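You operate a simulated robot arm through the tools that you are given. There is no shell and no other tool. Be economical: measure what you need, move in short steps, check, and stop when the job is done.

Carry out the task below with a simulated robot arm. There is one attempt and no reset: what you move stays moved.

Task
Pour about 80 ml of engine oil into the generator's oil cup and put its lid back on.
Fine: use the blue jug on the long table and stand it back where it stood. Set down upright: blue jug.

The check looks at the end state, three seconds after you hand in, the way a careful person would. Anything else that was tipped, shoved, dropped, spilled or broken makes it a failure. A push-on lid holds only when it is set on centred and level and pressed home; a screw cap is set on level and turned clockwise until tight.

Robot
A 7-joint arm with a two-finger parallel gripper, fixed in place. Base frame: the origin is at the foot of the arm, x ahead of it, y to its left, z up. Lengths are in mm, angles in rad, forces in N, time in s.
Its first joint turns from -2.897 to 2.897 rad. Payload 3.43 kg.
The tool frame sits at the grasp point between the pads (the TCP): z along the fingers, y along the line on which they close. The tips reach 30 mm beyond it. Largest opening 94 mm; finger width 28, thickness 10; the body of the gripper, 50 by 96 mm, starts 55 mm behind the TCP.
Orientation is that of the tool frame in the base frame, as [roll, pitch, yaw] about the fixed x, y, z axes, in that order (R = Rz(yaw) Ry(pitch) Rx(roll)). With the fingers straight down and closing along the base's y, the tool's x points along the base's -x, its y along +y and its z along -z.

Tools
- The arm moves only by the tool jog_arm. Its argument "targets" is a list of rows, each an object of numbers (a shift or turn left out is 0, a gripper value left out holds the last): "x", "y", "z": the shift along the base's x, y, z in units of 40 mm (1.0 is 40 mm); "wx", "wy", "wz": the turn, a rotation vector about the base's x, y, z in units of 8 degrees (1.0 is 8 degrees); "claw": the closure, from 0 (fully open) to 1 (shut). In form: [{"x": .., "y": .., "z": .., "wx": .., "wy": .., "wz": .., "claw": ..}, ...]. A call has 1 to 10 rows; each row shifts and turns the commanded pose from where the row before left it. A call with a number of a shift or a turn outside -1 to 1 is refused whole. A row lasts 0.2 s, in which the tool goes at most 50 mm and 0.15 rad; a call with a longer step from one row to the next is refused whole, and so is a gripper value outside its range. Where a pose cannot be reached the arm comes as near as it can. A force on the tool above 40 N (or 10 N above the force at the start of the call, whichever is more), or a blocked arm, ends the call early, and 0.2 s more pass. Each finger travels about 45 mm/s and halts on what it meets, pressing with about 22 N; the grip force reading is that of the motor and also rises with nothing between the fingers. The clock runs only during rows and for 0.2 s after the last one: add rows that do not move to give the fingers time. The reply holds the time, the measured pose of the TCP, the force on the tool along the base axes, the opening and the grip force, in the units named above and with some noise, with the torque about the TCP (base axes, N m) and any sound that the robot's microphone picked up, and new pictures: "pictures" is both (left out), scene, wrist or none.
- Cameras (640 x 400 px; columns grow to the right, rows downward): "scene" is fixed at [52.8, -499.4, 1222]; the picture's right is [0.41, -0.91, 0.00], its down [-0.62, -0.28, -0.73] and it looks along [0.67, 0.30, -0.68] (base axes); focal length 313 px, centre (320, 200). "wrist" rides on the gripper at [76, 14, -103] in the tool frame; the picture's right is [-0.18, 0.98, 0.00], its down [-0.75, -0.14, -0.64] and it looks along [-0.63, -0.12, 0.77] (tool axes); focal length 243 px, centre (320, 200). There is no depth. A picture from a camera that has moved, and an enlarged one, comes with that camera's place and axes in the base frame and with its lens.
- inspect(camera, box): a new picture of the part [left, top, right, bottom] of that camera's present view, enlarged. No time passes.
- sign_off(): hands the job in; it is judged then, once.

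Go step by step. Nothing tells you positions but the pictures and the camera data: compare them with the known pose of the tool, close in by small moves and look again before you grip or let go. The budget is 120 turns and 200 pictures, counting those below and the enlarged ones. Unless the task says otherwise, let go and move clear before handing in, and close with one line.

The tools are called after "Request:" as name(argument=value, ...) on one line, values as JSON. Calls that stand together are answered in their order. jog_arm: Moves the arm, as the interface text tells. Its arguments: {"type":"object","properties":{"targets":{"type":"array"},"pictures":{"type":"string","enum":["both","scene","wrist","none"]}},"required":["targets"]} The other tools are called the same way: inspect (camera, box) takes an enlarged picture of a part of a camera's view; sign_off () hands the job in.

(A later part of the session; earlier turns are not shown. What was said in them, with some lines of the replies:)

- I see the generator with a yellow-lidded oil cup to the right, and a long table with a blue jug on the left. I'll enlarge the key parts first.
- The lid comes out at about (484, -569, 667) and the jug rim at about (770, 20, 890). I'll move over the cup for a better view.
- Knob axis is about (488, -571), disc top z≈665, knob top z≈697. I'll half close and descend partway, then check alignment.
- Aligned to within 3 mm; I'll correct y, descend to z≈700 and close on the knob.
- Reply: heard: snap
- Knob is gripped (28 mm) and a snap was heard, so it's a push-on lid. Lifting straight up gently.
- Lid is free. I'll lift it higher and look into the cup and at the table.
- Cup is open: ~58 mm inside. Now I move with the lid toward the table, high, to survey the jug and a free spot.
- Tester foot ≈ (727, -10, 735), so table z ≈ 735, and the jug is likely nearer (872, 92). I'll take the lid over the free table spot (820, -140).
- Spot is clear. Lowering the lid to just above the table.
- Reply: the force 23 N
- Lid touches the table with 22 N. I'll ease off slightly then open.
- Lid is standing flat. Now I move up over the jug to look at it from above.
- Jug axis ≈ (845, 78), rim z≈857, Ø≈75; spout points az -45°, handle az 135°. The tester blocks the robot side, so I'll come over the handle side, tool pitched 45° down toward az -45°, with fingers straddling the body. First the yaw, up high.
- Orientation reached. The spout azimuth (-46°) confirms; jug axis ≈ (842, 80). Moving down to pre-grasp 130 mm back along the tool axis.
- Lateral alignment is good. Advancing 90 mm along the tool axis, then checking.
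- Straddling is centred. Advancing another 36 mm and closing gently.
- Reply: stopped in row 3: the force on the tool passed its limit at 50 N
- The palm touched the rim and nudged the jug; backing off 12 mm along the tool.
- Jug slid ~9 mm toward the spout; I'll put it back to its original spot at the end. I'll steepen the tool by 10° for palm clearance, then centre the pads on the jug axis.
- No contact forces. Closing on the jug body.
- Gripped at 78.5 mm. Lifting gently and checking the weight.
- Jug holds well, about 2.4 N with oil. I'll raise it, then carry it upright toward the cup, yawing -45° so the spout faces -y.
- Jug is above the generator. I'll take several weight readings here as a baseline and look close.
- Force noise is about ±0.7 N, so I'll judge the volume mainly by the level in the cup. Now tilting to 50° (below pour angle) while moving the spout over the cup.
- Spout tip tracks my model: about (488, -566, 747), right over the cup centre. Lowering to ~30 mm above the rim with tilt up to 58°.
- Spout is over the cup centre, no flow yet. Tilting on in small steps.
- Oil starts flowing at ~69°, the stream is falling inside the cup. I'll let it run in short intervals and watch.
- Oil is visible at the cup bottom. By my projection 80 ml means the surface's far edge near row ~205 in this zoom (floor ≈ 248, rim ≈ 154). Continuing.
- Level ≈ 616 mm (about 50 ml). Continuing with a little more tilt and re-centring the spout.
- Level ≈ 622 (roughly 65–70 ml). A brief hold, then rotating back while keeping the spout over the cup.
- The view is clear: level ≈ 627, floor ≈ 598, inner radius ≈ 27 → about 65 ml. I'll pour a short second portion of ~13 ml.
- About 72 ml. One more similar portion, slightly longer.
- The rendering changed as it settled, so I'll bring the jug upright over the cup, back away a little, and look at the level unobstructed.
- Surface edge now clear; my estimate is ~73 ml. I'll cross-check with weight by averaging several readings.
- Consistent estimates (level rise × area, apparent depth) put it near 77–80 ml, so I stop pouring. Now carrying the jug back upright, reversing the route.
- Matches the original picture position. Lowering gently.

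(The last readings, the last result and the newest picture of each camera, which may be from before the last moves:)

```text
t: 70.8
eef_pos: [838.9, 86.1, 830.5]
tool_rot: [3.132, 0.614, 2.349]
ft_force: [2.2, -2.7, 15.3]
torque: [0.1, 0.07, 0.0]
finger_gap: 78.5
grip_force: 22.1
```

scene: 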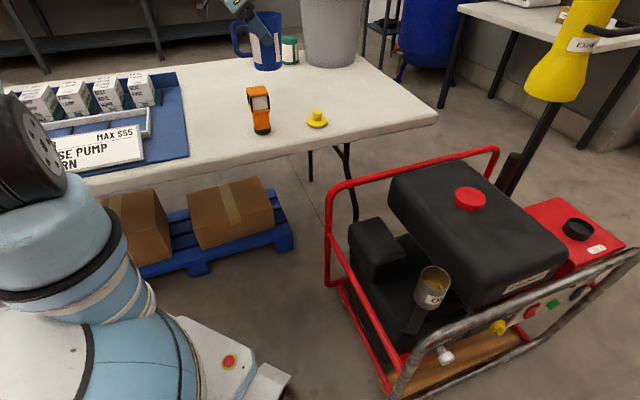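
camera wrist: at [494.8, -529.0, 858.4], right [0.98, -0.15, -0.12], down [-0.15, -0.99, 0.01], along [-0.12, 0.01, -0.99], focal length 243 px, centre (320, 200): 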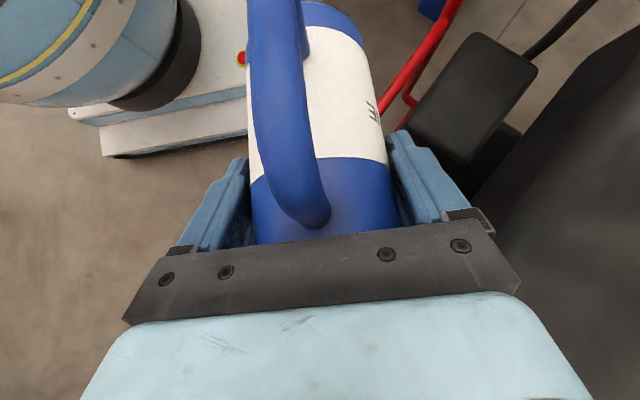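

Contact with the table. Ease off and open.

Request:
jog_arm(targets=[{"z": 0.03}, {}, {}], pictures="none")

Request:
jog_arm(targets=[{"claw": 0.1}, {"claw": 0.0}, {"claw": 0}, {"claw": 0}], pictures="wrist")

Request:
inspect(camera="scene", box=[200, 30, 320, 130])

```text
t: 71.6
eef_pos: [838.7, 87.8, 831.6]
tool_rot: [3.135, 0.612, 2.349]
ft_force: [-0.1, -0.5, -2.3]
torque: [0.02, -0.01, 0.01]
finger_gap: 78.8
grip_force: 21.8
```

```text
t: 72.6
eef_pos: [838.3, 86.8, 831.7]
tool_rot: [3.135, 0.613, 2.35]
ft_force: [0.2, 0.5, 0.3]
torque: [0.02, 0.03, 0.0]
finger_gap: 93.7
grip_force: 0.0
camera wrist: at [764.6, 182.2, 872.4], right [0.8, 0.59, 0.11], down [0.07, -0.28, 0.96], along [0.59, -0.76, -0.26], focal length 243 px, centre (320, 200)
```

wrist: 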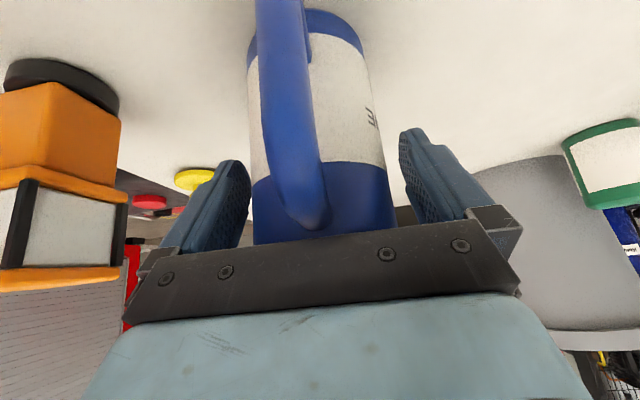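

```text
4.00 times, centred on (260, 80) of scene
camera zoom: at [52.8, -499.4, 1222.0], right [0.41, -0.91, 0.0], down [-0.62, -0.28, -0.73], along [0.67, 0.3, -0.68], focal length 1252 px, centre (560, 680)
```

zoom: 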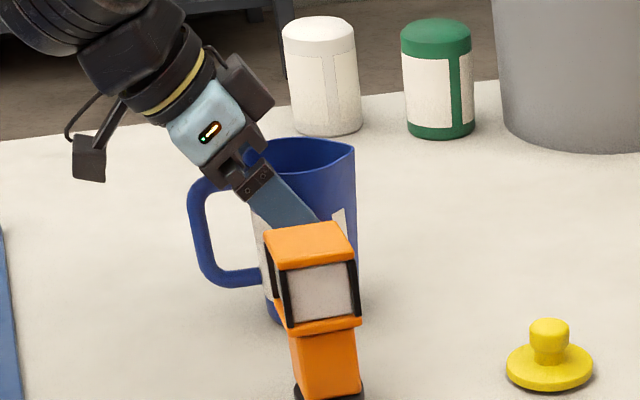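

Jug stands within ~2 mm of its original place. Retreating along the tool axis, then returning the tool to vertical and looking into the jug from the same pose as before.

Request:
jog_arm(targets=[{"x": -0.2, "y": 0.2, "z": 0.41}, {"x": -0.4, "y": 0.4, "z": 0.82}, {"x": -0.4, "y": 0.4, "z": 0.82}, {"x": -0.4, "y": 0.4, "z": 0.82}, {"x": -0.2, "y": 0.2, "z": 0.82}, {"wx": 0.62, "wy": 0.62, "z": 0.5}, {"wx": 0.62, "wy": 0.62, "z": 0.3}, {"wx": 0.62, "wy": 0.62}, {"wx": 0.62, "wy": 0.62}, {"wx": 0.62, "wy": 0.62}], pictures="none")

```text
t: 74.8
eef_pos: [776.5, 151.7, 1012.5]
tool_rot: [3.137, 0.001, 2.351]
ft_force: [-1.0, 0.5, -0.3]
torque: [-0.04, -0.05, 0.0]
finger_gap: 94.0
grip_force: 0.0
```

Request:
jog_arm(targets=[{"wz": 0.942, "y": -0.29, "x": 0.035}, {"wz": 0.942, "y": -0.29, "x": 0.035}, {"wz": 0.942, "y": -0.29, "x": 0.035}, {"wz": 0.942, "y": -0.29, "x": 0.035}, {"wz": 0.942, "y": -0.29, "x": 0.035}, {"wz": 0.942, "y": -0.29, "x": 0.035}, {}], pictures="scene")

Request:
inspect(camera="wrist", box=[220, 20, 460, 200])

Request:
inspect(camera="scene", box=[424, 264, 452, 294])

```text
t: 76.4
eef_pos: [785.6, 80.0, 1012.6]
tool_rot: [3.139, 0.001, 3.14]
ft_force: [-0.7, 0.0, -0.3]
torque: [-0.01, 0.02, 0.02]
finger_gap: 94.4
grip_force: 0.1
```

scene: 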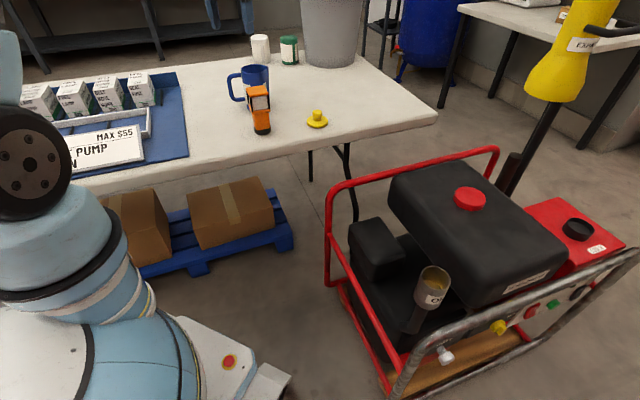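

```text
2.22 times, centred on (340, 110) of wrist
camera zoom: at [709.0, 93.5, 1115.1], right [0.18, 0.98, 0.0], down [0.75, -0.14, 0.64], along [0.63, -0.12, -0.77], focal length 539 px, centre (276, 400)
```

zoom: 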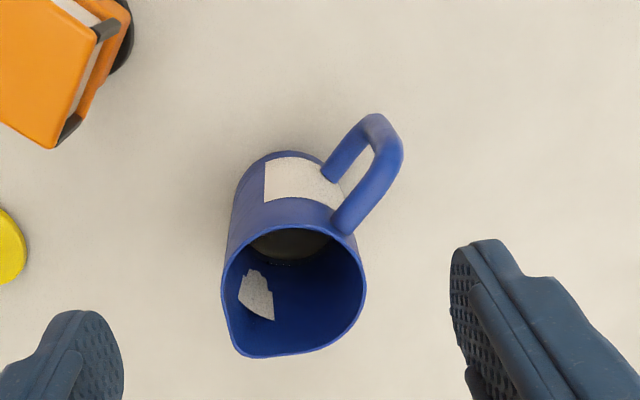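

```text
13.33 times, centred on (438, 279) of scene
camera zoom: at [52.8, -499.4, 1222.0], right [0.41, -0.91, 0.0], down [-0.62, -0.28, -0.73], along [0.67, 0.3, -0.68], focal length 4173 px, centre (-1253, -853)
```

zoom: 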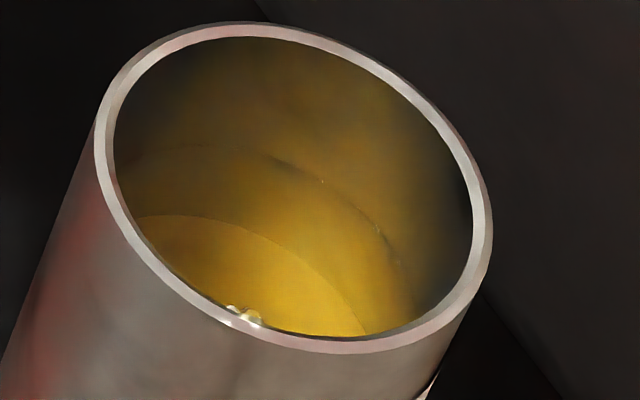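

Jug is upright in its place, and the floor/surface lines in the cup are consistent with roughly 75–80 ml. Now fetching the lid at (818, -142).

Request:
jog_arm(targets=[{"y": -0.92, "x": 0.13, "claw": 0.5}, {"y": -0.92, "x": 0.13}, {"y": -0.92, "x": 0.13}, {"y": -0.92, "x": 0.13, "z": -0.5}, {"y": -0.92, "x": 0.13, "z": -0.6}, {"y": -0.92, "x": 0.13, "z": -0.6}, {"z": -1}, {"z": -1}, {}], pictures="none")

Request:
inspect(camera="wrist", box=[240, 50, 400, 190])

```text
t: 78.4
eef_pos: [815.1, -139.3, 861.3]
tool_rot: [3.137, -0.001, 3.141]
ft_force: [-0.7, -0.2, 0.3]
torque: [-0.01, -0.02, -0.02]
finger_gap: 46.8
grip_force: 0.1
```

```text
2.86 times, centred on (320, 120) of wrist
camera zoom: at [740.7, -127.1, 963.3], right [0.19, 0.98, 0.0], down [0.75, -0.14, 0.64], along [0.63, -0.12, -0.77], focal length 693 px, centre (320, 429)
```

zoom: 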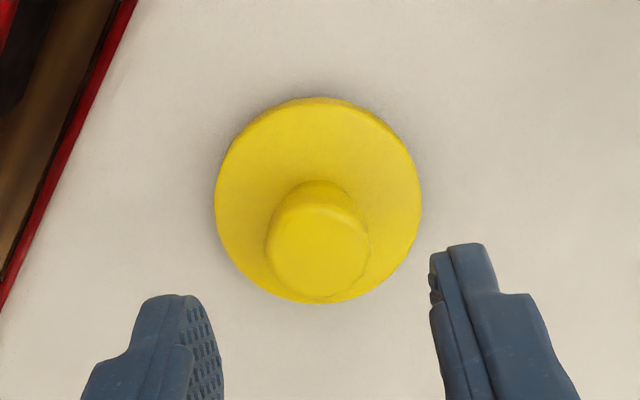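

Request:
jog_arm(targets=[{"x": 0.09, "y": -0.08, "z": -0.7, "wx": 0.03}, {"z": -0.7}, {"z": -0.2}, {}, {"claw": 1}, {"claw": 1}, {"claw": 1}, {"claw": 1}], pictures="none")

Request:
inspect(camera="scene", box=[270, 70, 370, 140])

```text
t: 80.2
eef_pos: [818.3, -143.3, 798.4]
tool_rot: [3.134, -0.001, 3.139]
ft_force: [0.5, 0.5, 0.9]
torque: [-0.04, 0.02, 0.02]
finger_gap: 27.4
grip_force: 21.6
```

```text
5.71 times, centred on (320, 105) of scene
camera zoom: at [52.8, -499.4, 1222.0], right [0.41, -0.91, 0.0], down [-0.62, -0.28, -0.73], along [0.67, 0.3, -0.68], focal length 1788 px, centre (320, 743)
```

zoom: 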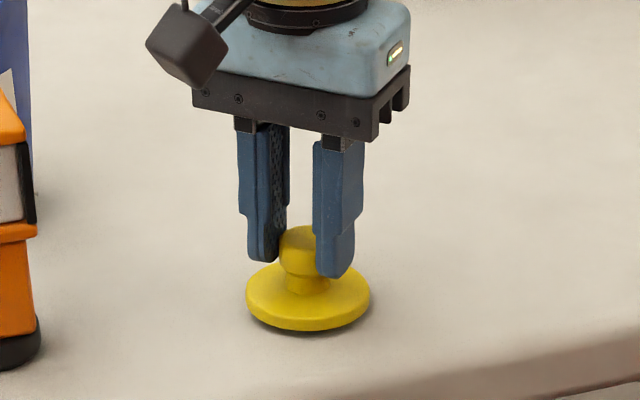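

Lid gripped again. Lifting and carrying it over the cup.

Request:
jog_arm(targets=[{"z": 0.3}, {"z": 0.8, "wx": -0.03}, {"z": 0.9}, {"z": 0.9}, {"x": -0.593, "y": -0.766}, {"x": -0.593, "y": -0.766}, {"x": -0.593, "y": -0.766}, {"x": -0.593, "y": -0.766}, {"x": -0.593, "y": -0.766}, {"x": -0.593, "y": -0.766}], pictures="none")

Request:
jog_arm(targets=[{"x": -0.593, "y": -0.766}, {"x": -0.593, "y": -0.766}, {"x": -0.593, "y": -0.766}, {"x": -0.593, "y": -0.766}, {"x": -0.593, "y": -0.766}, {"x": -0.593, "y": -0.766}, {"x": -0.593, "y": -0.766}, {"x": -0.593, "y": -0.766}, {}], pictures="none")

```text
t: 82.4
eef_pos: [678.6, -328.4, 915.4]
tool_rot: [3.139, 0.001, 3.14]
ft_force: [0.9, 0.1, 0.4]
torque: [-0.01, -0.01, 0.01]
finger_gap: 27.4
grip_force: 21.7
```

```text
t: 84.4
eef_pos: [489.2, -571.7, 916.2]
tool_rot: [3.138, 0.001, 3.14]
ft_force: [-0.1, -0.1, 0.8]
torque: [0.01, -0.04, 0.01]
finger_gap: 27.4
grip_force: 21.5
```

Request:
jog_arm(targets=[{"x": -0.08, "z": -0.8}, {"z": -0.9}, {"z": -0.9}, {"z": -0.9}, {"z": -0.8}, {}, {}], pictures="wrist")

Request:
inspect(camera="scene", box=[394, 220, 474, 320])

```text
t: 86.0
eef_pos: [482.2, -571.8, 744.9]
tool_rot: [3.136, 0.004, 3.139]
ft_force: [0.3, 0.0, 0.3]
torque: [0.01, 0.03, -0.02]
finger_gap: 27.5
grip_force: 22.0
camera wrist: at [407.7, -558.6, 847.4], right [0.19, 0.98, 0.0], down [0.75, -0.14, 0.64], along [0.63, -0.12, -0.77], focal length 243 px, centre (320, 200)
```

wrist: 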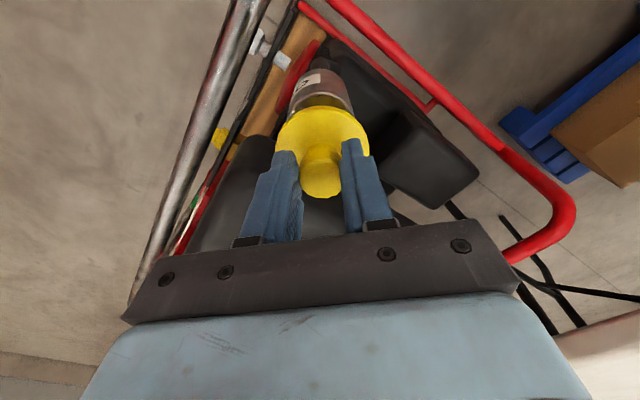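

```text
4.00 times, centred on (434, 270) of scene
camera zoom: at [52.8, -499.4, 1222.0], right [0.41, -0.91, 0.0], down [-0.62, -0.28, -0.73], along [0.67, 0.3, -0.68], focal length 1252 px, centre (-136, -80)
```

zoom: 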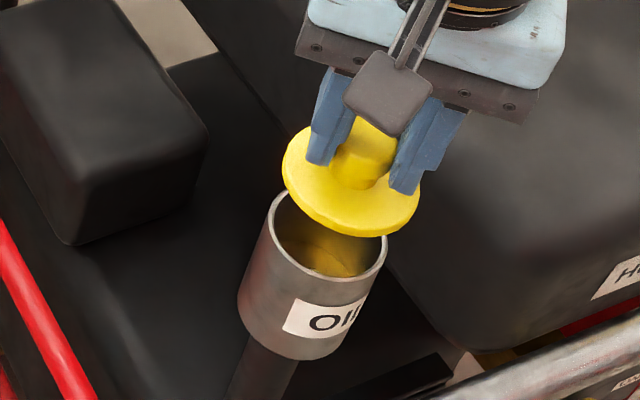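

Let me measure the lid-to-cup alignment closely before lowering.

Request:
inspect(camera="wrist", box=[260, 50, 390, 210])

Request:
jog_arm(targets=[{}], pictures="none")

Request:
inspect(camera="scene", box=[410, 235, 466, 305])

```text
2.50 times, centred on (325, 130) of wrist
camera zoom: at [407.7, -558.6, 847.4], right [0.19, 0.98, 0.0], down [0.75, -0.14, 0.64], along [0.63, -0.12, -0.77], focal length 606 px, centre (308, 375)
```

zoom: 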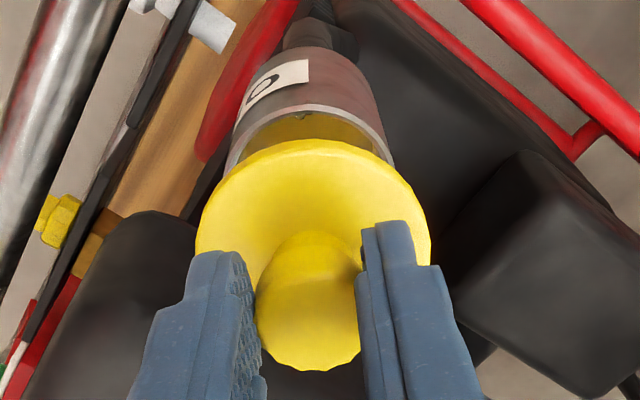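

```text
t: 86.4
eef_pos: [483.3, -571.5, 745.0]
tool_rot: [3.136, -0.001, 3.141]
ft_force: [0.2, -0.2, -0.2]
torque: [0.01, -0.02, -0.01]
finger_gap: 27.2
grip_force: 21.9
```

```text
5.71 times, centred on (438, 270) of scene
camera zoom: at [52.8, -499.4, 1222.0], right [0.41, -0.91, 0.0], down [-0.62, -0.28, -0.73], along [0.67, 0.3, -0.68], focal length 1788 px, centre (-354, -200)
```

zoom: 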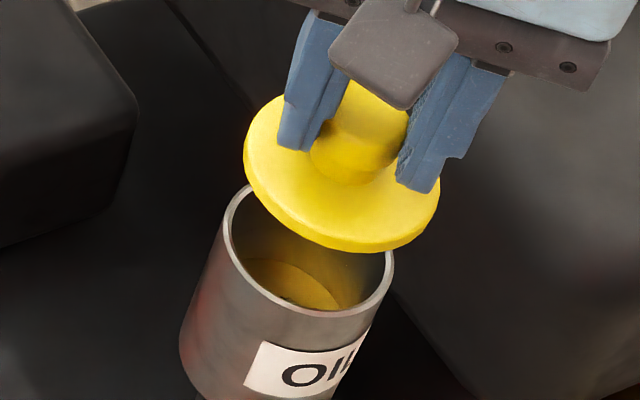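

Lid and cup are coaxial within ~1–2 mm from both views. Lowering to just above the rim and checking again.

Request:
jog_arm(targets=[{"z": -0.4}, {"z": -0.35}, {}, {}], pictures="none")

Request:
inspect(camera="scene", box=[410, 235, 466, 305])

Request:
inspect(camera="wrist", box=[260, 50, 390, 210])

```text
t: 87.4
eef_pos: [482.8, -571.1, 712.5]
tool_rot: [3.139, 0.002, 3.138]
ft_force: [-0.3, -0.1, -0.3]
torque: [-0.01, -0.01, -0.01]
finger_gap: 27.4
grip_force: 22.1
```

```text
5.71 times, centred on (438, 270) of scene
camera zoom: at [52.8, -499.4, 1222.0], right [0.41, -0.91, 0.0], down [-0.62, -0.28, -0.73], along [0.67, 0.3, -0.68], focal length 1788 px, centre (-354, -200)
```

zoom: 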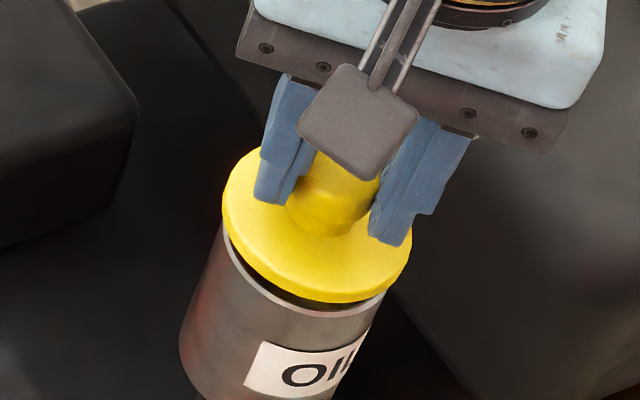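

```text
2.50 times, centred on (325, 130) of wrist
camera zoom: at [407.3, -558.0, 816.1], right [0.19, 0.98, 0.0], down [0.75, -0.14, 0.64], along [0.63, -0.12, -0.77], focal length 606 px, centre (308, 375)
```

zoom: 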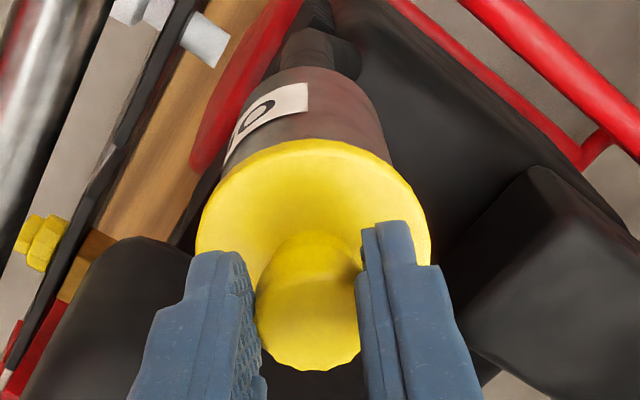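

Still coaxial. Lowering onto the rim in small steps and pressing.

Request:
jog_arm(targets=[{"z": -0.08}, {"z": -0.06}, {}], pictures="none")

Request:
jog_arm(targets=[{"z": -0.05}, {}], pictures="none")

```text
t: 88.2
eef_pos: [483.2, -572.2, 707.4]
tool_rot: [3.138, 0.003, 3.139]
ft_force: [-0.2, 0.7, 0.4]
torque: [0.02, 0.0, -0.01]
finger_gap: 27.4
grip_force: 21.8
```

```text
t: 88.8
eef_pos: [483.6, -571.1, 705.6]
tool_rot: [3.138, 0.001, 3.139]
ft_force: [0.5, 0.1, 0.2]
torque: [0.03, -0.01, 0.0]
finger_gap: 27.6
grip_force: 22.1
```

Request:
jog_arm(targets=[{"z": -0.05}, {}], pictures="none")

Request:
jog_arm(targets=[{"z": -0.05}, {}], pictures="none")

Request:
inspect(camera="scene", box=[410, 235, 466, 305])

```text
t: 89.4
eef_pos: [484.0, -571.6, 703.2]
tool_rot: [3.137, 0.002, 3.141]
ft_force: [-0.6, 0.1, 0.3]
torque: [0.0, 0.0, -0.03]
finger_gap: 27.5
grip_force: 22.1
```

```text
t: 90.0
eef_pos: [482.8, -571.6, 700.6]
tool_rot: [3.137, 0.001, 3.14]
ft_force: [-0.2, -0.3, 0.1]
torque: [-0.03, -0.03, -0.01]
finger_gap: 27.2
grip_force: 22.6
```

```text
5.71 times, centred on (438, 270) of scene
camera zoom: at [52.8, -499.4, 1222.0], right [0.41, -0.91, 0.0], down [-0.62, -0.28, -0.73], along [0.67, 0.3, -0.68], focal length 1788 px, centre (-354, -200)
```

zoom: 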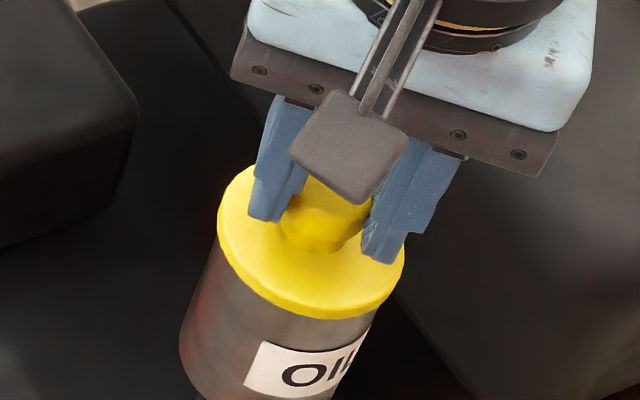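

Lid is just about on the rim; pressing on in 2 mm steps, listening for the snap.

Request:
jog_arm(targets=[{"z": -0.05}, {}], pictures="none")

Request:
jog_arm(targets=[{"z": -0.05}, {}], pictures="none")

```text
t: 90.6
eef_pos: [482.4, -571.9, 699.5]
tool_rot: [3.138, 0.002, 3.139]
ft_force: [-0.2, 0.8, -0.6]
torque: [0.0, -0.01, 0.01]
finger_gap: 27.5
grip_force: 22.7
```

```text
t: 91.2
eef_pos: [483.9, -571.7, 698.6]
tool_rot: [3.138, 0.002, 3.14]
ft_force: [-0.4, -0.8, -0.7]
torque: [0.01, 0.0, 0.0]
finger_gap: 27.2
grip_force: 22.1
```

Request:
jog_arm(targets=[{"z": -0.05}, {}], pictures="none")

Request:
inspect(camera="scene", box=[410, 235, 466, 305])

```text
t: 91.8
eef_pos: [484.4, -572.2, 696.1]
tool_rot: [3.138, 0.0, 3.139]
ft_force: [0.6, -0.6, 0.0]
torque: [0.02, -0.02, -0.03]
finger_gap: 27.3
grip_force: 21.7
```

```text
5.71 times, centred on (438, 270) of scene
camera zoom: at [52.8, -499.4, 1222.0], right [0.41, -0.91, 0.0], down [-0.62, -0.28, -0.73], along [0.67, 0.3, -0.68], focal length 1788 px, centre (-354, -200)
```

zoom: 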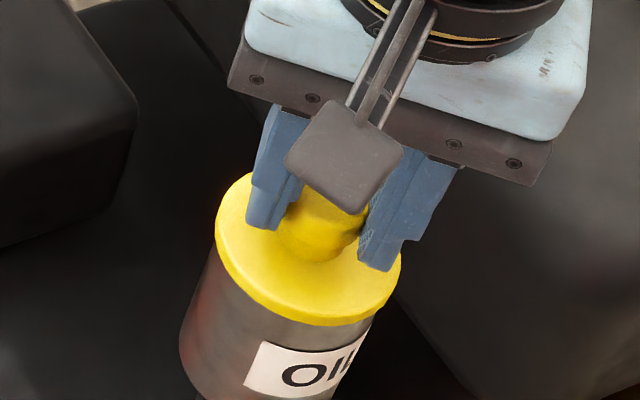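

Request:
inspect(camera="scene", box=[404, 250, 474, 320])

Request:
inspect(camera="wrist", box=[260, 50, 390, 210])

```text
5.71 times, centred on (439, 285) of scene
camera zoom: at [52.8, -499.4, 1222.0], right [0.41, -0.91, 0.0], down [-0.62, -0.28, -0.73], along [0.67, 0.3, -0.68], focal length 1788 px, centre (-360, -286)
```

zoom: 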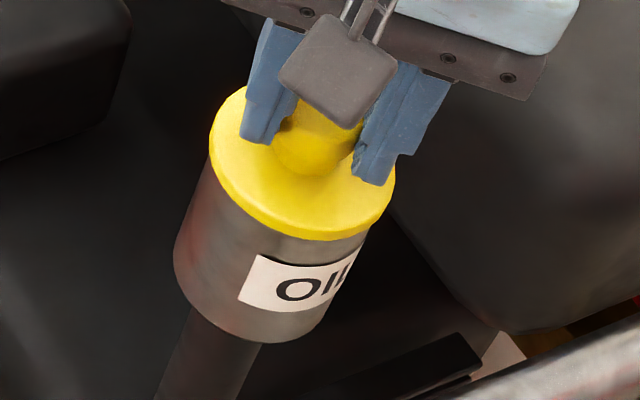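

```text
2.50 times, centred on (325, 130) of wrist
camera zoom: at [408.5, -558.8, 799.0], right [0.19, 0.98, 0.0], down [0.75, -0.14, 0.64], along [0.63, -0.12, -0.77], focal length 606 px, centre (308, 375)
```

zoom: 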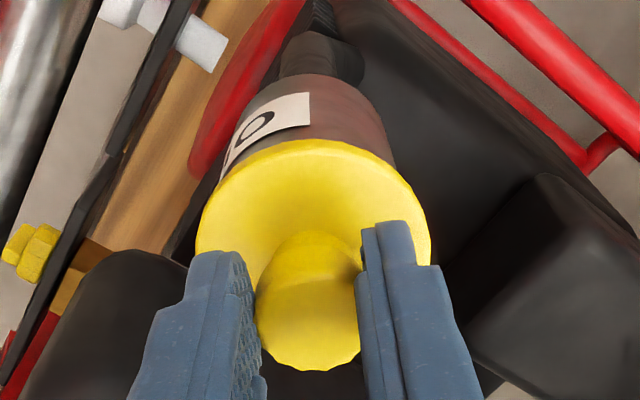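

Compared with the original seated picture, the lid sits ~3 mm toward -x and ~1 mm toward +y. I'll lift slightly, correct, and check.

Request:
jog_arm(targets=[{"z": 0.12}, {"x": 0.08, "y": -0.022}, {"z": -0.05}, {}, {}], pictures="none")

Request:
inspect(camera="scene", box=[404, 250, 474, 320])

Request:
inspect(camera="wrist", box=[260, 50, 390, 210])

```text
t: 93.0
eef_pos: [487.4, -572.9, 697.9]
tool_rot: [3.139, 0.003, 3.138]
ft_force: [-0.1, -0.6, -0.8]
torque: [0.01, 0.02, 0.0]
finger_gap: 27.3
grip_force: 22.1
```

```text
5.71 times, centred on (439, 285) of scene
camera zoom: at [52.8, -499.4, 1222.0], right [0.41, -0.91, 0.0], down [-0.62, -0.28, -0.73], along [0.67, 0.3, -0.68], focal length 1788 px, centre (-360, -286)
```

zoom: 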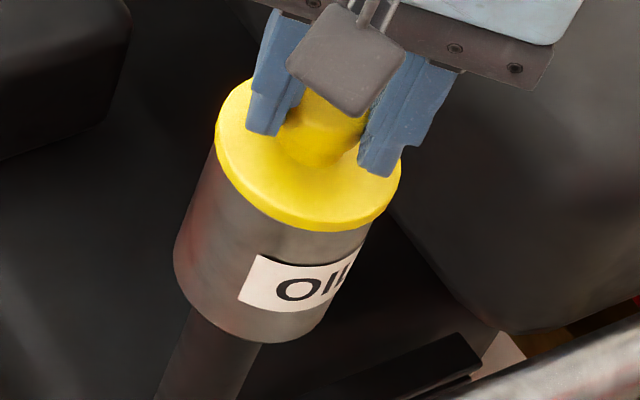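

```text
2.50 times, centred on (325, 130) of wrist
camera zoom: at [411.3, -559.8, 801.3], right [0.19, 0.98, 0.0], down [0.75, -0.14, 0.64], along [0.63, -0.12, -0.77], focal length 606 px, centre (308, 375)
```

zoom: 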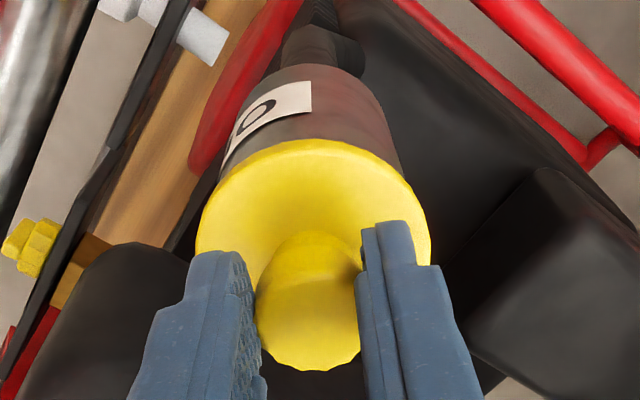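

Now it matches the original position to about 1 mm. Pressing down.

Request:
jog_arm(targets=[{"z": -0.05}, {}], pictures="none")

Request:
jog_arm(targets=[{"z": -0.04}, {}], pictures="none")

Request:
jog_arm(targets=[{"z": -0.04}, {}], pictures="none")

```text
t: 93.6
eef_pos: [488.4, -572.6, 697.4]
tool_rot: [3.139, 0.001, 3.14]
ft_force: [-1.4, -0.3, -0.5]
torque: [-0.02, 0.0, -0.02]
finger_gap: 27.3
grip_force: 22.2
```

```text
t: 94.2
eef_pos: [485.9, -573.8, 695.1]
tool_rot: [3.137, 0.002, 3.14]
ft_force: [-0.8, 0.6, 0.7]
torque: [0.04, 0.01, -0.03]
finger_gap: 27.6
grip_force: 21.8
```

```text
t: 94.8
eef_pos: [487.8, -572.4, 694.9]
tool_rot: [3.139, 0.002, 3.14]
ft_force: [0.4, 2.1, 7.5]
torque: [-0.01, 0.02, 0.03]
finger_gap: 27.3
grip_force: 21.9
```

Contact begins (7.5 N at z≈695). Pressing further for the snap.

Request:
jog_arm(targets=[{"z": -0.05}, {}], pictures="none")

Request:
inspect(camera="scene", box=[404, 250, 474, 320])

```text
t: 95.4
eef_pos: [486.3, -573.7, 695.2]
tool_rot: [-3.142, 0.002, 3.141]
ft_force: [2.7, -1.9, 21.8]
torque: [-0.05, -0.29, -0.04]
finger_gap: 27.4
grip_force: 22.2
```

```text
5.71 times, centred on (439, 285) of scene
camera zoom: at [52.8, -499.4, 1222.0], right [0.41, -0.91, 0.0], down [-0.62, -0.28, -0.73], along [0.67, 0.3, -0.68], focal length 1788 px, centre (-360, -286)
```

zoom: 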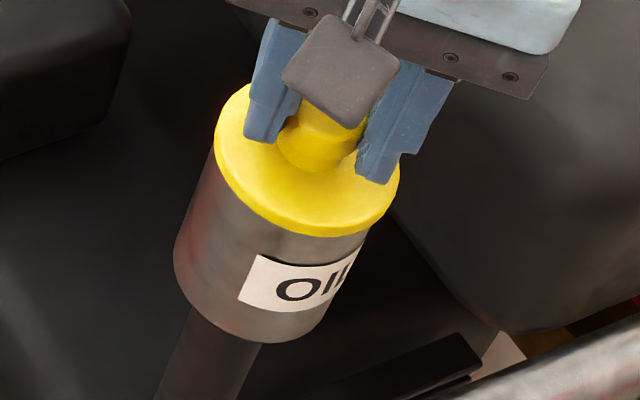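

Request:
jog_arm(targets=[{"z": -0.04}, {}], pictures="none")

```text
t: 96.0
eef_pos: [486.4, -573.1, 690.1]
tool_rot: [3.14, 0.002, 3.139]
ft_force: [5.4, -8.9, 23.0]
torque: [-0.28, -0.37, -0.1]
finger_gap: 27.4
grip_force: 21.5
```

Request:
inspect(camera="scene", box=[404, 250, 474, 320])

Request:
inspect(camera="wrist", box=[260, 50, 390, 210])

```text
5.71 times, centred on (439, 285) of scene
camera zoom: at [52.8, -499.4, 1222.0], right [0.41, -0.91, 0.0], down [-0.62, -0.28, -0.73], along [0.67, 0.3, -0.68], focal length 1788 px, centre (-360, -286)
```

zoom: 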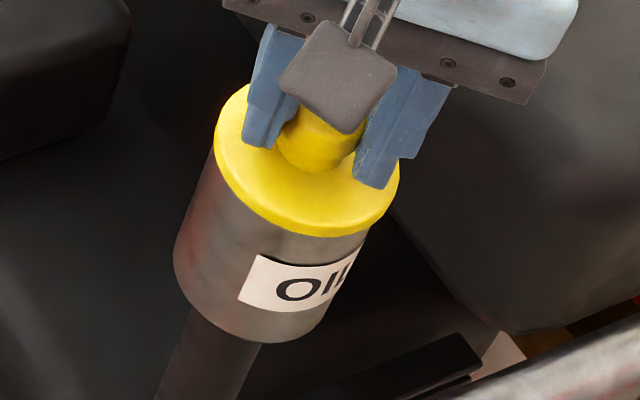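

```text
2.50 times, centred on (325, 130) of wrist
camera zoom: at [410.8, -559.8, 794.0], right [0.19, 0.98, 0.0], down [0.75, -0.14, 0.64], along [0.63, -0.12, -0.77], focal length 606 px, centre (308, 375)
```

zoom: 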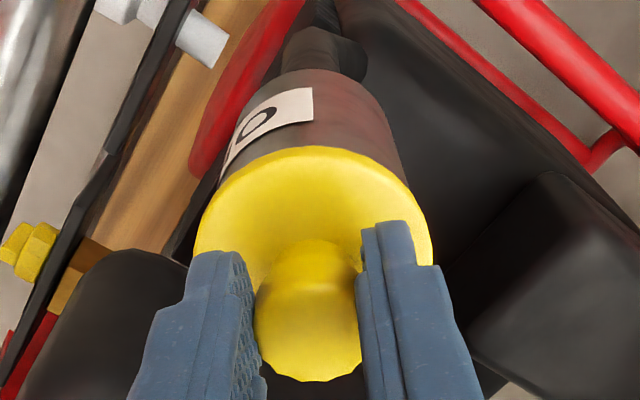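

The fingers slid on the knob; the lid sits level at its original place but hasn't snapped. I'll release, close the fingers, and press on the knob's top centre.

Request:
jog_arm(targets=[{"z": 0.06}, {"claw": 0.6}, {"claw": 0.5}, {}, {"z": 0.6}, {"z": 0.6}, {"claw": 1}, {}, {}, {}], pictures="none")

Request:
inspect(camera="scene", box=[404, 250, 474, 320])

Request:
inspect(camera="wrist", box=[240, 60, 400, 200])

```text
t: 98.2
eef_pos: [487.0, -571.9, 739.6]
tool_rot: [3.138, 0.003, 3.139]
ft_force: [-0.1, 0.7, 0.7]
torque: [-0.01, 0.0, 0.01]
finger_gap: 0.3
grip_force: 22.1
heard: snap
```

```text
5.71 times, centred on (439, 285) of scene
camera zoom: at [52.8, -499.4, 1222.0], right [0.41, -0.91, 0.0], down [-0.62, -0.28, -0.73], along [0.67, 0.3, -0.68], focal length 1788 px, centre (-360, -286)
```

zoom: 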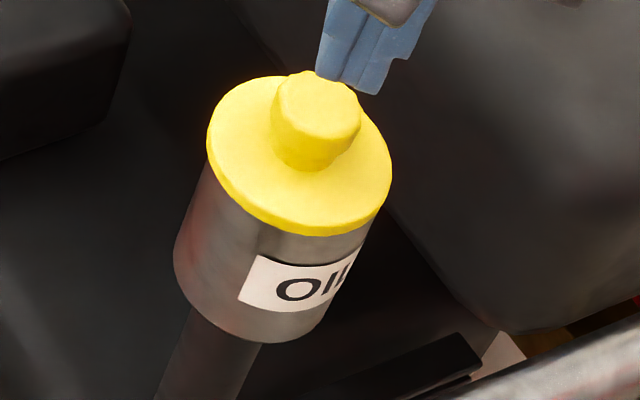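

```text
2.86 times, centred on (320, 130) of wrist
camera zoom: at [410.9, -559.3, 842.6], right [0.19, 0.98, 0.0], down [0.75, -0.14, 0.64], along [0.63, -0.12, -0.77], focal length 693 px, centre (320, 400)
```

zoom: 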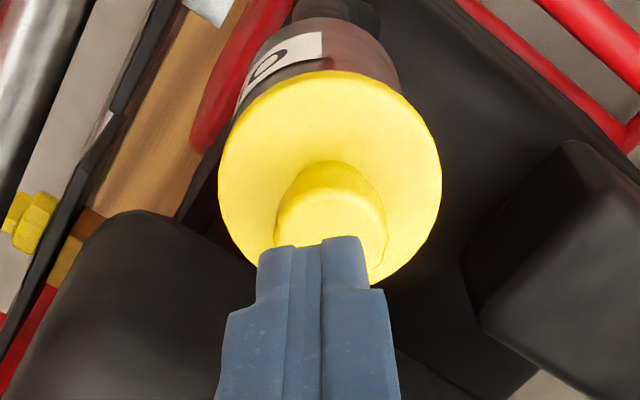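

A snap was heard, but the lid now looks shifted ~2 mm toward +y in the scene view. Moving the arm clear to inspect it properly.

Request:
jog_arm(targets=[{"z": 1}, {"z": 0.5, "x": 0.5}, {"x": 0.6}, {}], pictures="none")

Request:
inspect(camera="scene", box=[424, 262, 454, 302])

Request:
inspect(camera="wrist", box=[240, 0, 400, 120])

```text
t: 99.2
eef_pos: [529.8, -571.1, 799.2]
tool_rot: [3.138, 0.001, 3.14]
ft_force: [0.3, -0.1, -0.2]
torque: [-0.02, 0.03, 0.01]
finger_gap: 0.0
grip_force: 22.2
```

```text
10.00 times, centred on (439, 282) of scene
camera zoom: at [52.8, -499.4, 1222.0], right [0.41, -0.91, 0.0], down [-0.62, -0.28, -0.73], along [0.67, 0.3, -0.68], focal length 3130 px, centre (-870, -620)
```

zoom: 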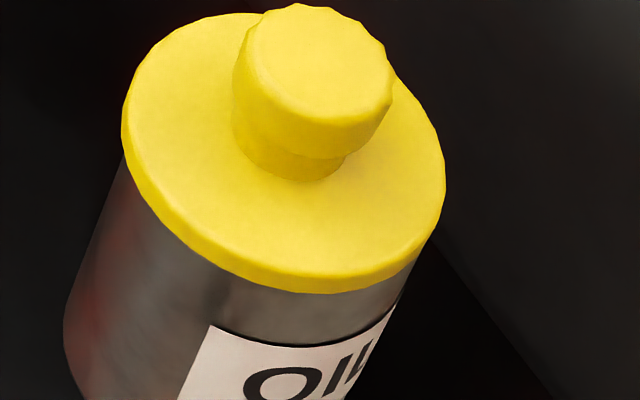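

```text
3.33 times, centred on (320, 60) of wrist
camera zoom: at [455.3, -558.2, 902.2], right [0.19, 0.98, 0.0], down [0.75, -0.15, 0.64], along [0.63, -0.12, -0.77], focal length 809 px, centre (320, 667)
```

zoom: 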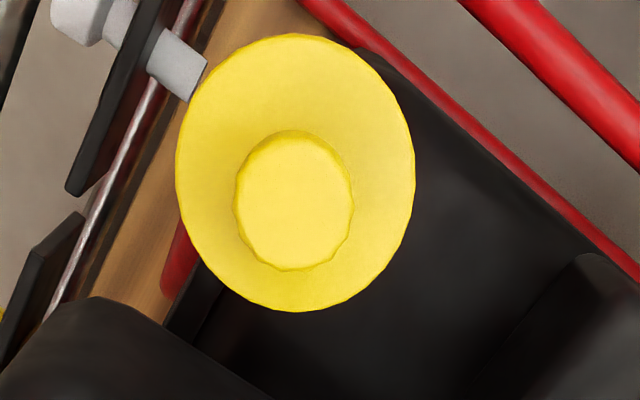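

The lid is ~2 mm off centre toward +y (dragged on release). I'll re-grip the knob to re-centre it, without vertical preload.

Request:
jog_arm(targets=[{"claw": 0.5}, {"x": -0.5}, {"x": -0.6}, {"z": -0.7}, {"z": -0.8}, {}], pictures="none")

Request:
jog_arm(targets=[{"z": -0.5}, {"z": -0.5}, {"claw": 0.6}, {"claw": 0.65}, {"claw": 0.7}, {"claw": 0.75}, {"claw": 0.75}], pictures="none")

Request:
inspect(camera="scene", box=[404, 250, 474, 320])

```text
t: 100.6
eef_pos: [488.4, -573.0, 740.1]
tool_rot: [3.14, 0.003, 3.14]
ft_force: [-0.7, 0.7, 0.3]
torque: [-0.04, 0.0, 0.01]
finger_gap: 47.1
grip_force: 0.1
```

```text
t: 102.2
eef_pos: [490.1, -571.8, 699.8]
tool_rot: [3.138, 0.002, 3.14]
ft_force: [0.4, 0.0, 0.4]
torque: [0.03, -0.04, -0.02]
finger_gap: 27.3
grip_force: 22.2
heard: snap
```

```text
5.71 times, centred on (439, 285) of scene
camera zoom: at [52.8, -499.4, 1222.0], right [0.41, -0.91, 0.0], down [-0.62, -0.28, -0.73], along [0.67, 0.3, -0.68], focal length 1788 px, centre (-360, -286)
```

zoom: 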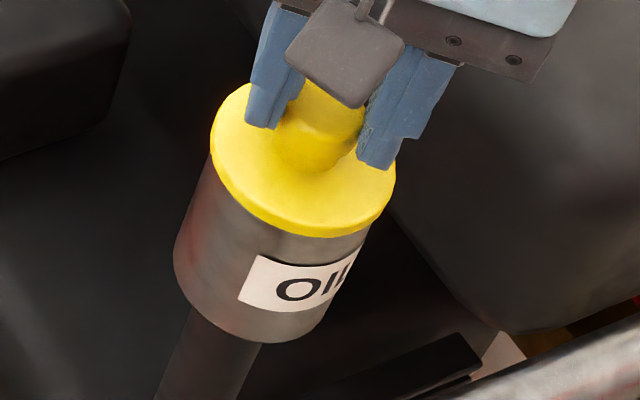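

Snap again on gripping — so the lid had engaged and popped off when pushed sideways, as at the beginning. I'll now lift a touch, correct by +2 mm x / -0.5 mm y, and check.

Request:
jog_arm(targets=[{"claw": 1, "z": 0.08}, {"x": 0.05, "y": -0.015}, {}, {}], pictures="none")

Request:
inspect(camera="scene", box=[404, 250, 474, 320])

```text
t: 103.2
eef_pos: [489.1, -573.7, 703.9]
tool_rot: [3.138, 0.002, 3.141]
ft_force: [0.3, -0.5, 0.3]
torque: [-0.01, 0.03, -0.04]
finger_gap: 27.7
grip_force: 21.4
```

```text
5.71 times, centred on (439, 285) of scene
camera zoom: at [52.8, -499.4, 1222.0], right [0.41, -0.91, 0.0], down [-0.62, -0.28, -0.73], along [0.67, 0.3, -0.68], focal length 1788 px, centre (-360, -286)
```

zoom: 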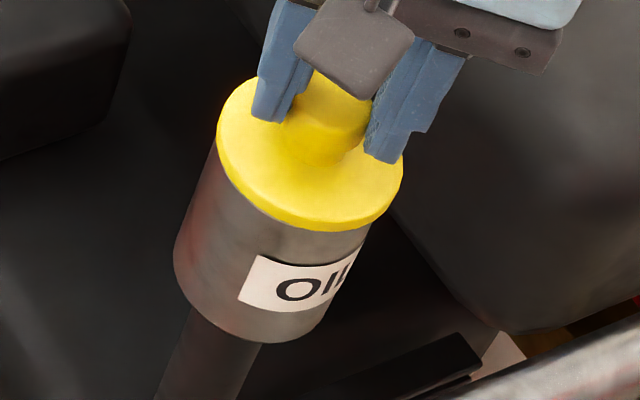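

Request:
jog_arm(targets=[{"x": 0.02, "y": 0.015}, {"z": -0.07}, {}, {}], pictures="none")

Request:
jog_arm(targets=[{"z": -0.04}, {}], pictures="none")

Request:
inspect(camera="scene", box=[404, 250, 474, 320])

```text
t: 104.2
eef_pos: [489.6, -572.7, 700.2]
tool_rot: [3.139, 0.001, 3.14]
ft_force: [0.0, 1.2, -0.2]
torque: [0.02, 0.0, 0.02]
finger_gap: 27.4
grip_force: 21.8
```

```text
t: 104.8
eef_pos: [490.1, -572.8, 698.5]
tool_rot: [3.138, 0.0, 3.14]
ft_force: [-0.8, 0.7, -0.3]
torque: [0.01, 0.01, 0.02]
finger_gap: 27.6
grip_force: 22.2
```

```text
5.71 times, centred on (439, 285) of scene
camera zoom: at [52.8, -499.4, 1222.0], right [0.41, -0.91, 0.0], down [-0.62, -0.28, -0.73], along [0.67, 0.3, -0.68], focal length 1788 px, centre (-360, -286)
```

zoom: 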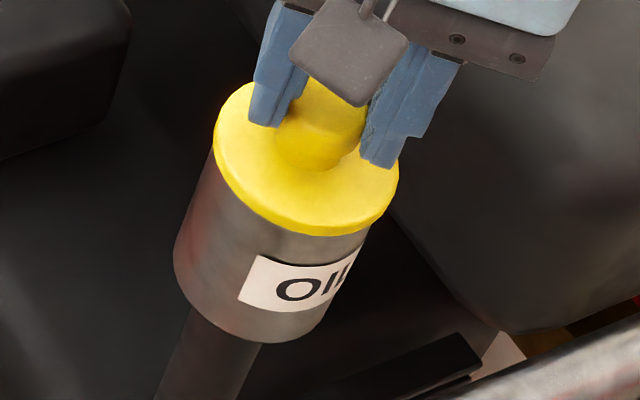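

Position matches the reference. Lowering to contact.

Request:
jog_arm(targets=[{"z": -0.04}, {}], pictures="none")

Request:
jog_arm(targets=[{"z": -0.03}, {}], pictures="none")

```text
t: 105.4
eef_pos: [489.9, -572.9, 699.2]
tool_rot: [3.139, 0.001, 3.14]
ft_force: [-2.6, 8.0, 22.9]
torque: [0.25, -0.1, 0.05]
finger_gap: 27.7
grip_force: 22.5
```

```text
t: 106.0
eef_pos: [490.8, -574.1, 697.1]
tool_rot: [3.139, 0.002, 3.14]
ft_force: [1.3, -2.1, 22.7]
torque: [-0.01, -0.19, -0.01]
finger_gap: 27.6
grip_force: 21.9
```

Request:
jog_arm(targets=[{"z": 0.03}, {}, {}], pictures="none")

```text
t: 106.8
eef_pos: [490.0, -573.0, 696.9]
tool_rot: [3.137, 0.002, 3.139]
ft_force: [3.3, -4.8, 13.1]
torque: [-0.16, -0.25, -0.04]
finger_gap: 27.4
grip_force: 22.0
```

Request:
jog_arm(targets=[{"z": 0.025}, {}, {}], pictures="none")

```text
t: 107.6
eef_pos: [489.6, -572.3, 698.9]
tool_rot: [3.139, 0.001, 3.141]
ft_force: [-0.2, -0.3, -0.3]
torque: [0.0, 0.03, -0.01]
finger_gap: 27.3
grip_force: 21.8
```

Request:
jog_arm(targets=[{"claw": 0.69}, {"claw": 0.66}, {"claw": 0.6}, {"claw": 0.5}, {}, {"z": 0.5}, {"z": 0.6}, {}], pictures="none")

Request:
inspect(camera="scene", box=[404, 250, 474, 320])

Request:
inspect(camera="wrist", box=[240, 50, 400, 190])

```text
t: 109.4
eef_pos: [488.3, -572.6, 743.3]
tool_rot: [3.139, 0.0, 3.138]
ft_force: [0.1, -0.4, 1.4]
torque: [-0.02, -0.04, -0.01]
finger_gap: 47.0
grip_force: 0.0
heard: snap
```

```text
5.71 times, centred on (439, 285) of scene
camera zoom: at [52.8, -499.4, 1222.0], right [0.41, -0.91, 0.0], down [-0.62, -0.28, -0.73], along [0.67, 0.3, -0.68], focal length 1788 px, centre (-360, -286)
```

zoom: 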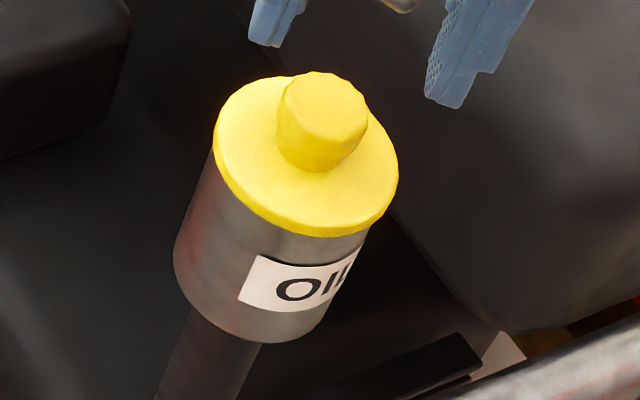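

```text
2.86 times, centred on (320, 120) of wrist
camera zoom: at [413.5, -560.0, 846.2], right [0.19, 0.98, 0.0], down [0.75, -0.14, 0.64], along [0.63, -0.12, -0.77], focal length 693 px, centre (320, 429)
```

zoom: 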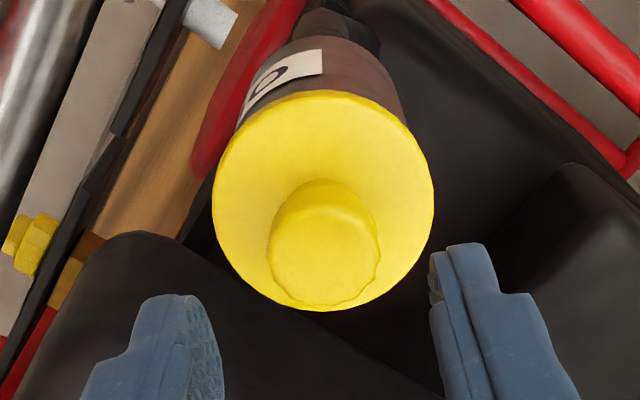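

The lid snapped on, centred and level, matching the original picture. Moving clear and doing a final check.

Request:
jog_arm(targets=[{"z": 1}, {"z": 1}, {"z": 1}, {"z": 1, "x": -0.5}, {"z": 1, "x": -0.5, "y": 0.5}, {"x": -0.8, "y": 0.8}, {"x": -0.8, "y": 0.8}, {}])

Request:
inspect(camera="scene", box=[404, 250, 474, 320])

Request:
inspect(camera="scene", box=[200, 30, 320, 130])

```text
t: 111.2
eef_pos: [386.6, -489.1, 942.2]
tool_rot: [3.137, 0.002, 3.141]
ft_force: [0.4, -0.6, 0.6]
torque: [0.02, 0.01, 0.0]
finger_gap: 47.2
grip_force: 0.1
camera wrist: at [311.3, -475.6, 1045.3], right [0.19, 0.98, 0.0], down [0.75, -0.14, 0.64], along [0.63, -0.12, -0.77], focal length 243 px, centre (320, 200)
```

scene: 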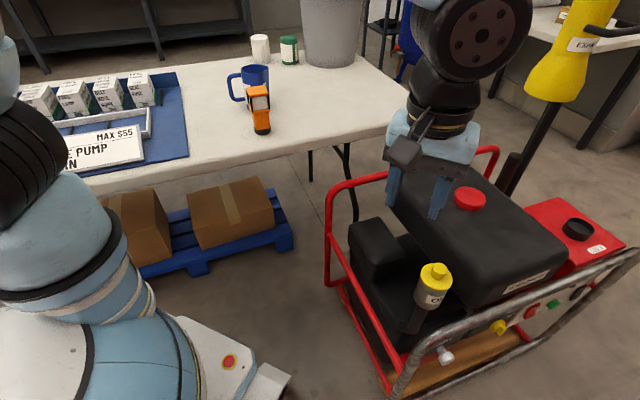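
wrist: 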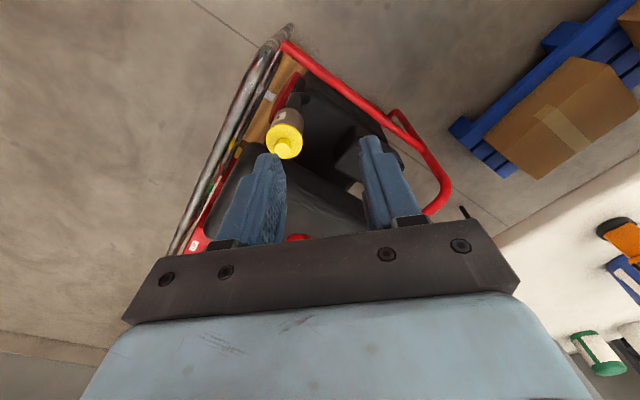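

```text
5.71 times, centred on (439, 285) of scene
camera zoom: at [52.8, -499.4, 1222.0], right [0.41, -0.91, 0.0], down [-0.62, -0.28, -0.73], along [0.67, 0.3, -0.68], focal length 1788 px, centre (-360, -286)
```

zoom: 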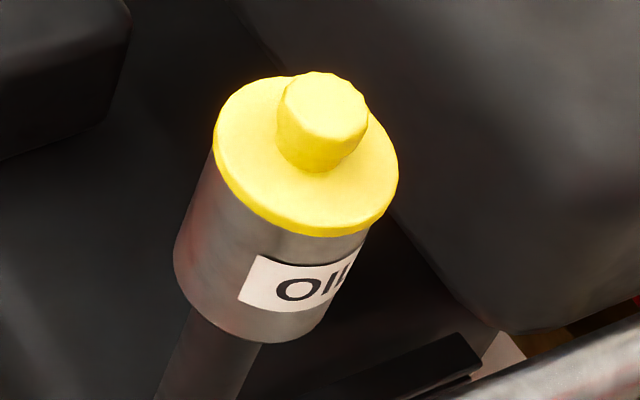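

```text
4.00 times, centred on (260, 80) of scene
camera zoom: at [52.8, -499.4, 1222.0], right [0.41, -0.91, 0.0], down [-0.62, -0.28, -0.73], along [0.67, 0.3, -0.68], focal length 1252 px, centre (560, 680)
```

zoom: 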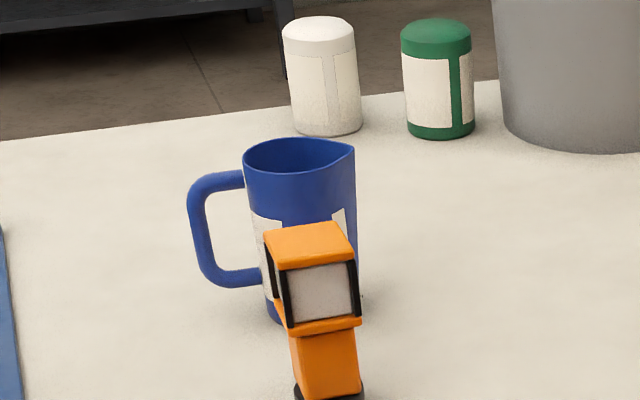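

The lid is seated, the jug stands upright where it stood, the table and generator are clean, and the arm is clear.

Request:
sign_off()

```text
The job is handed in.
```

I poured an estimated 75–80 ml of oil into the generator's cup, pushed the lid back on with a snap, and stood the blue jug upright within about 2 mm of its original spot. The volume comes from the oil level seen in the cup; the weight readings were too noisy to confirm it (about 117 ml, give or take 25).
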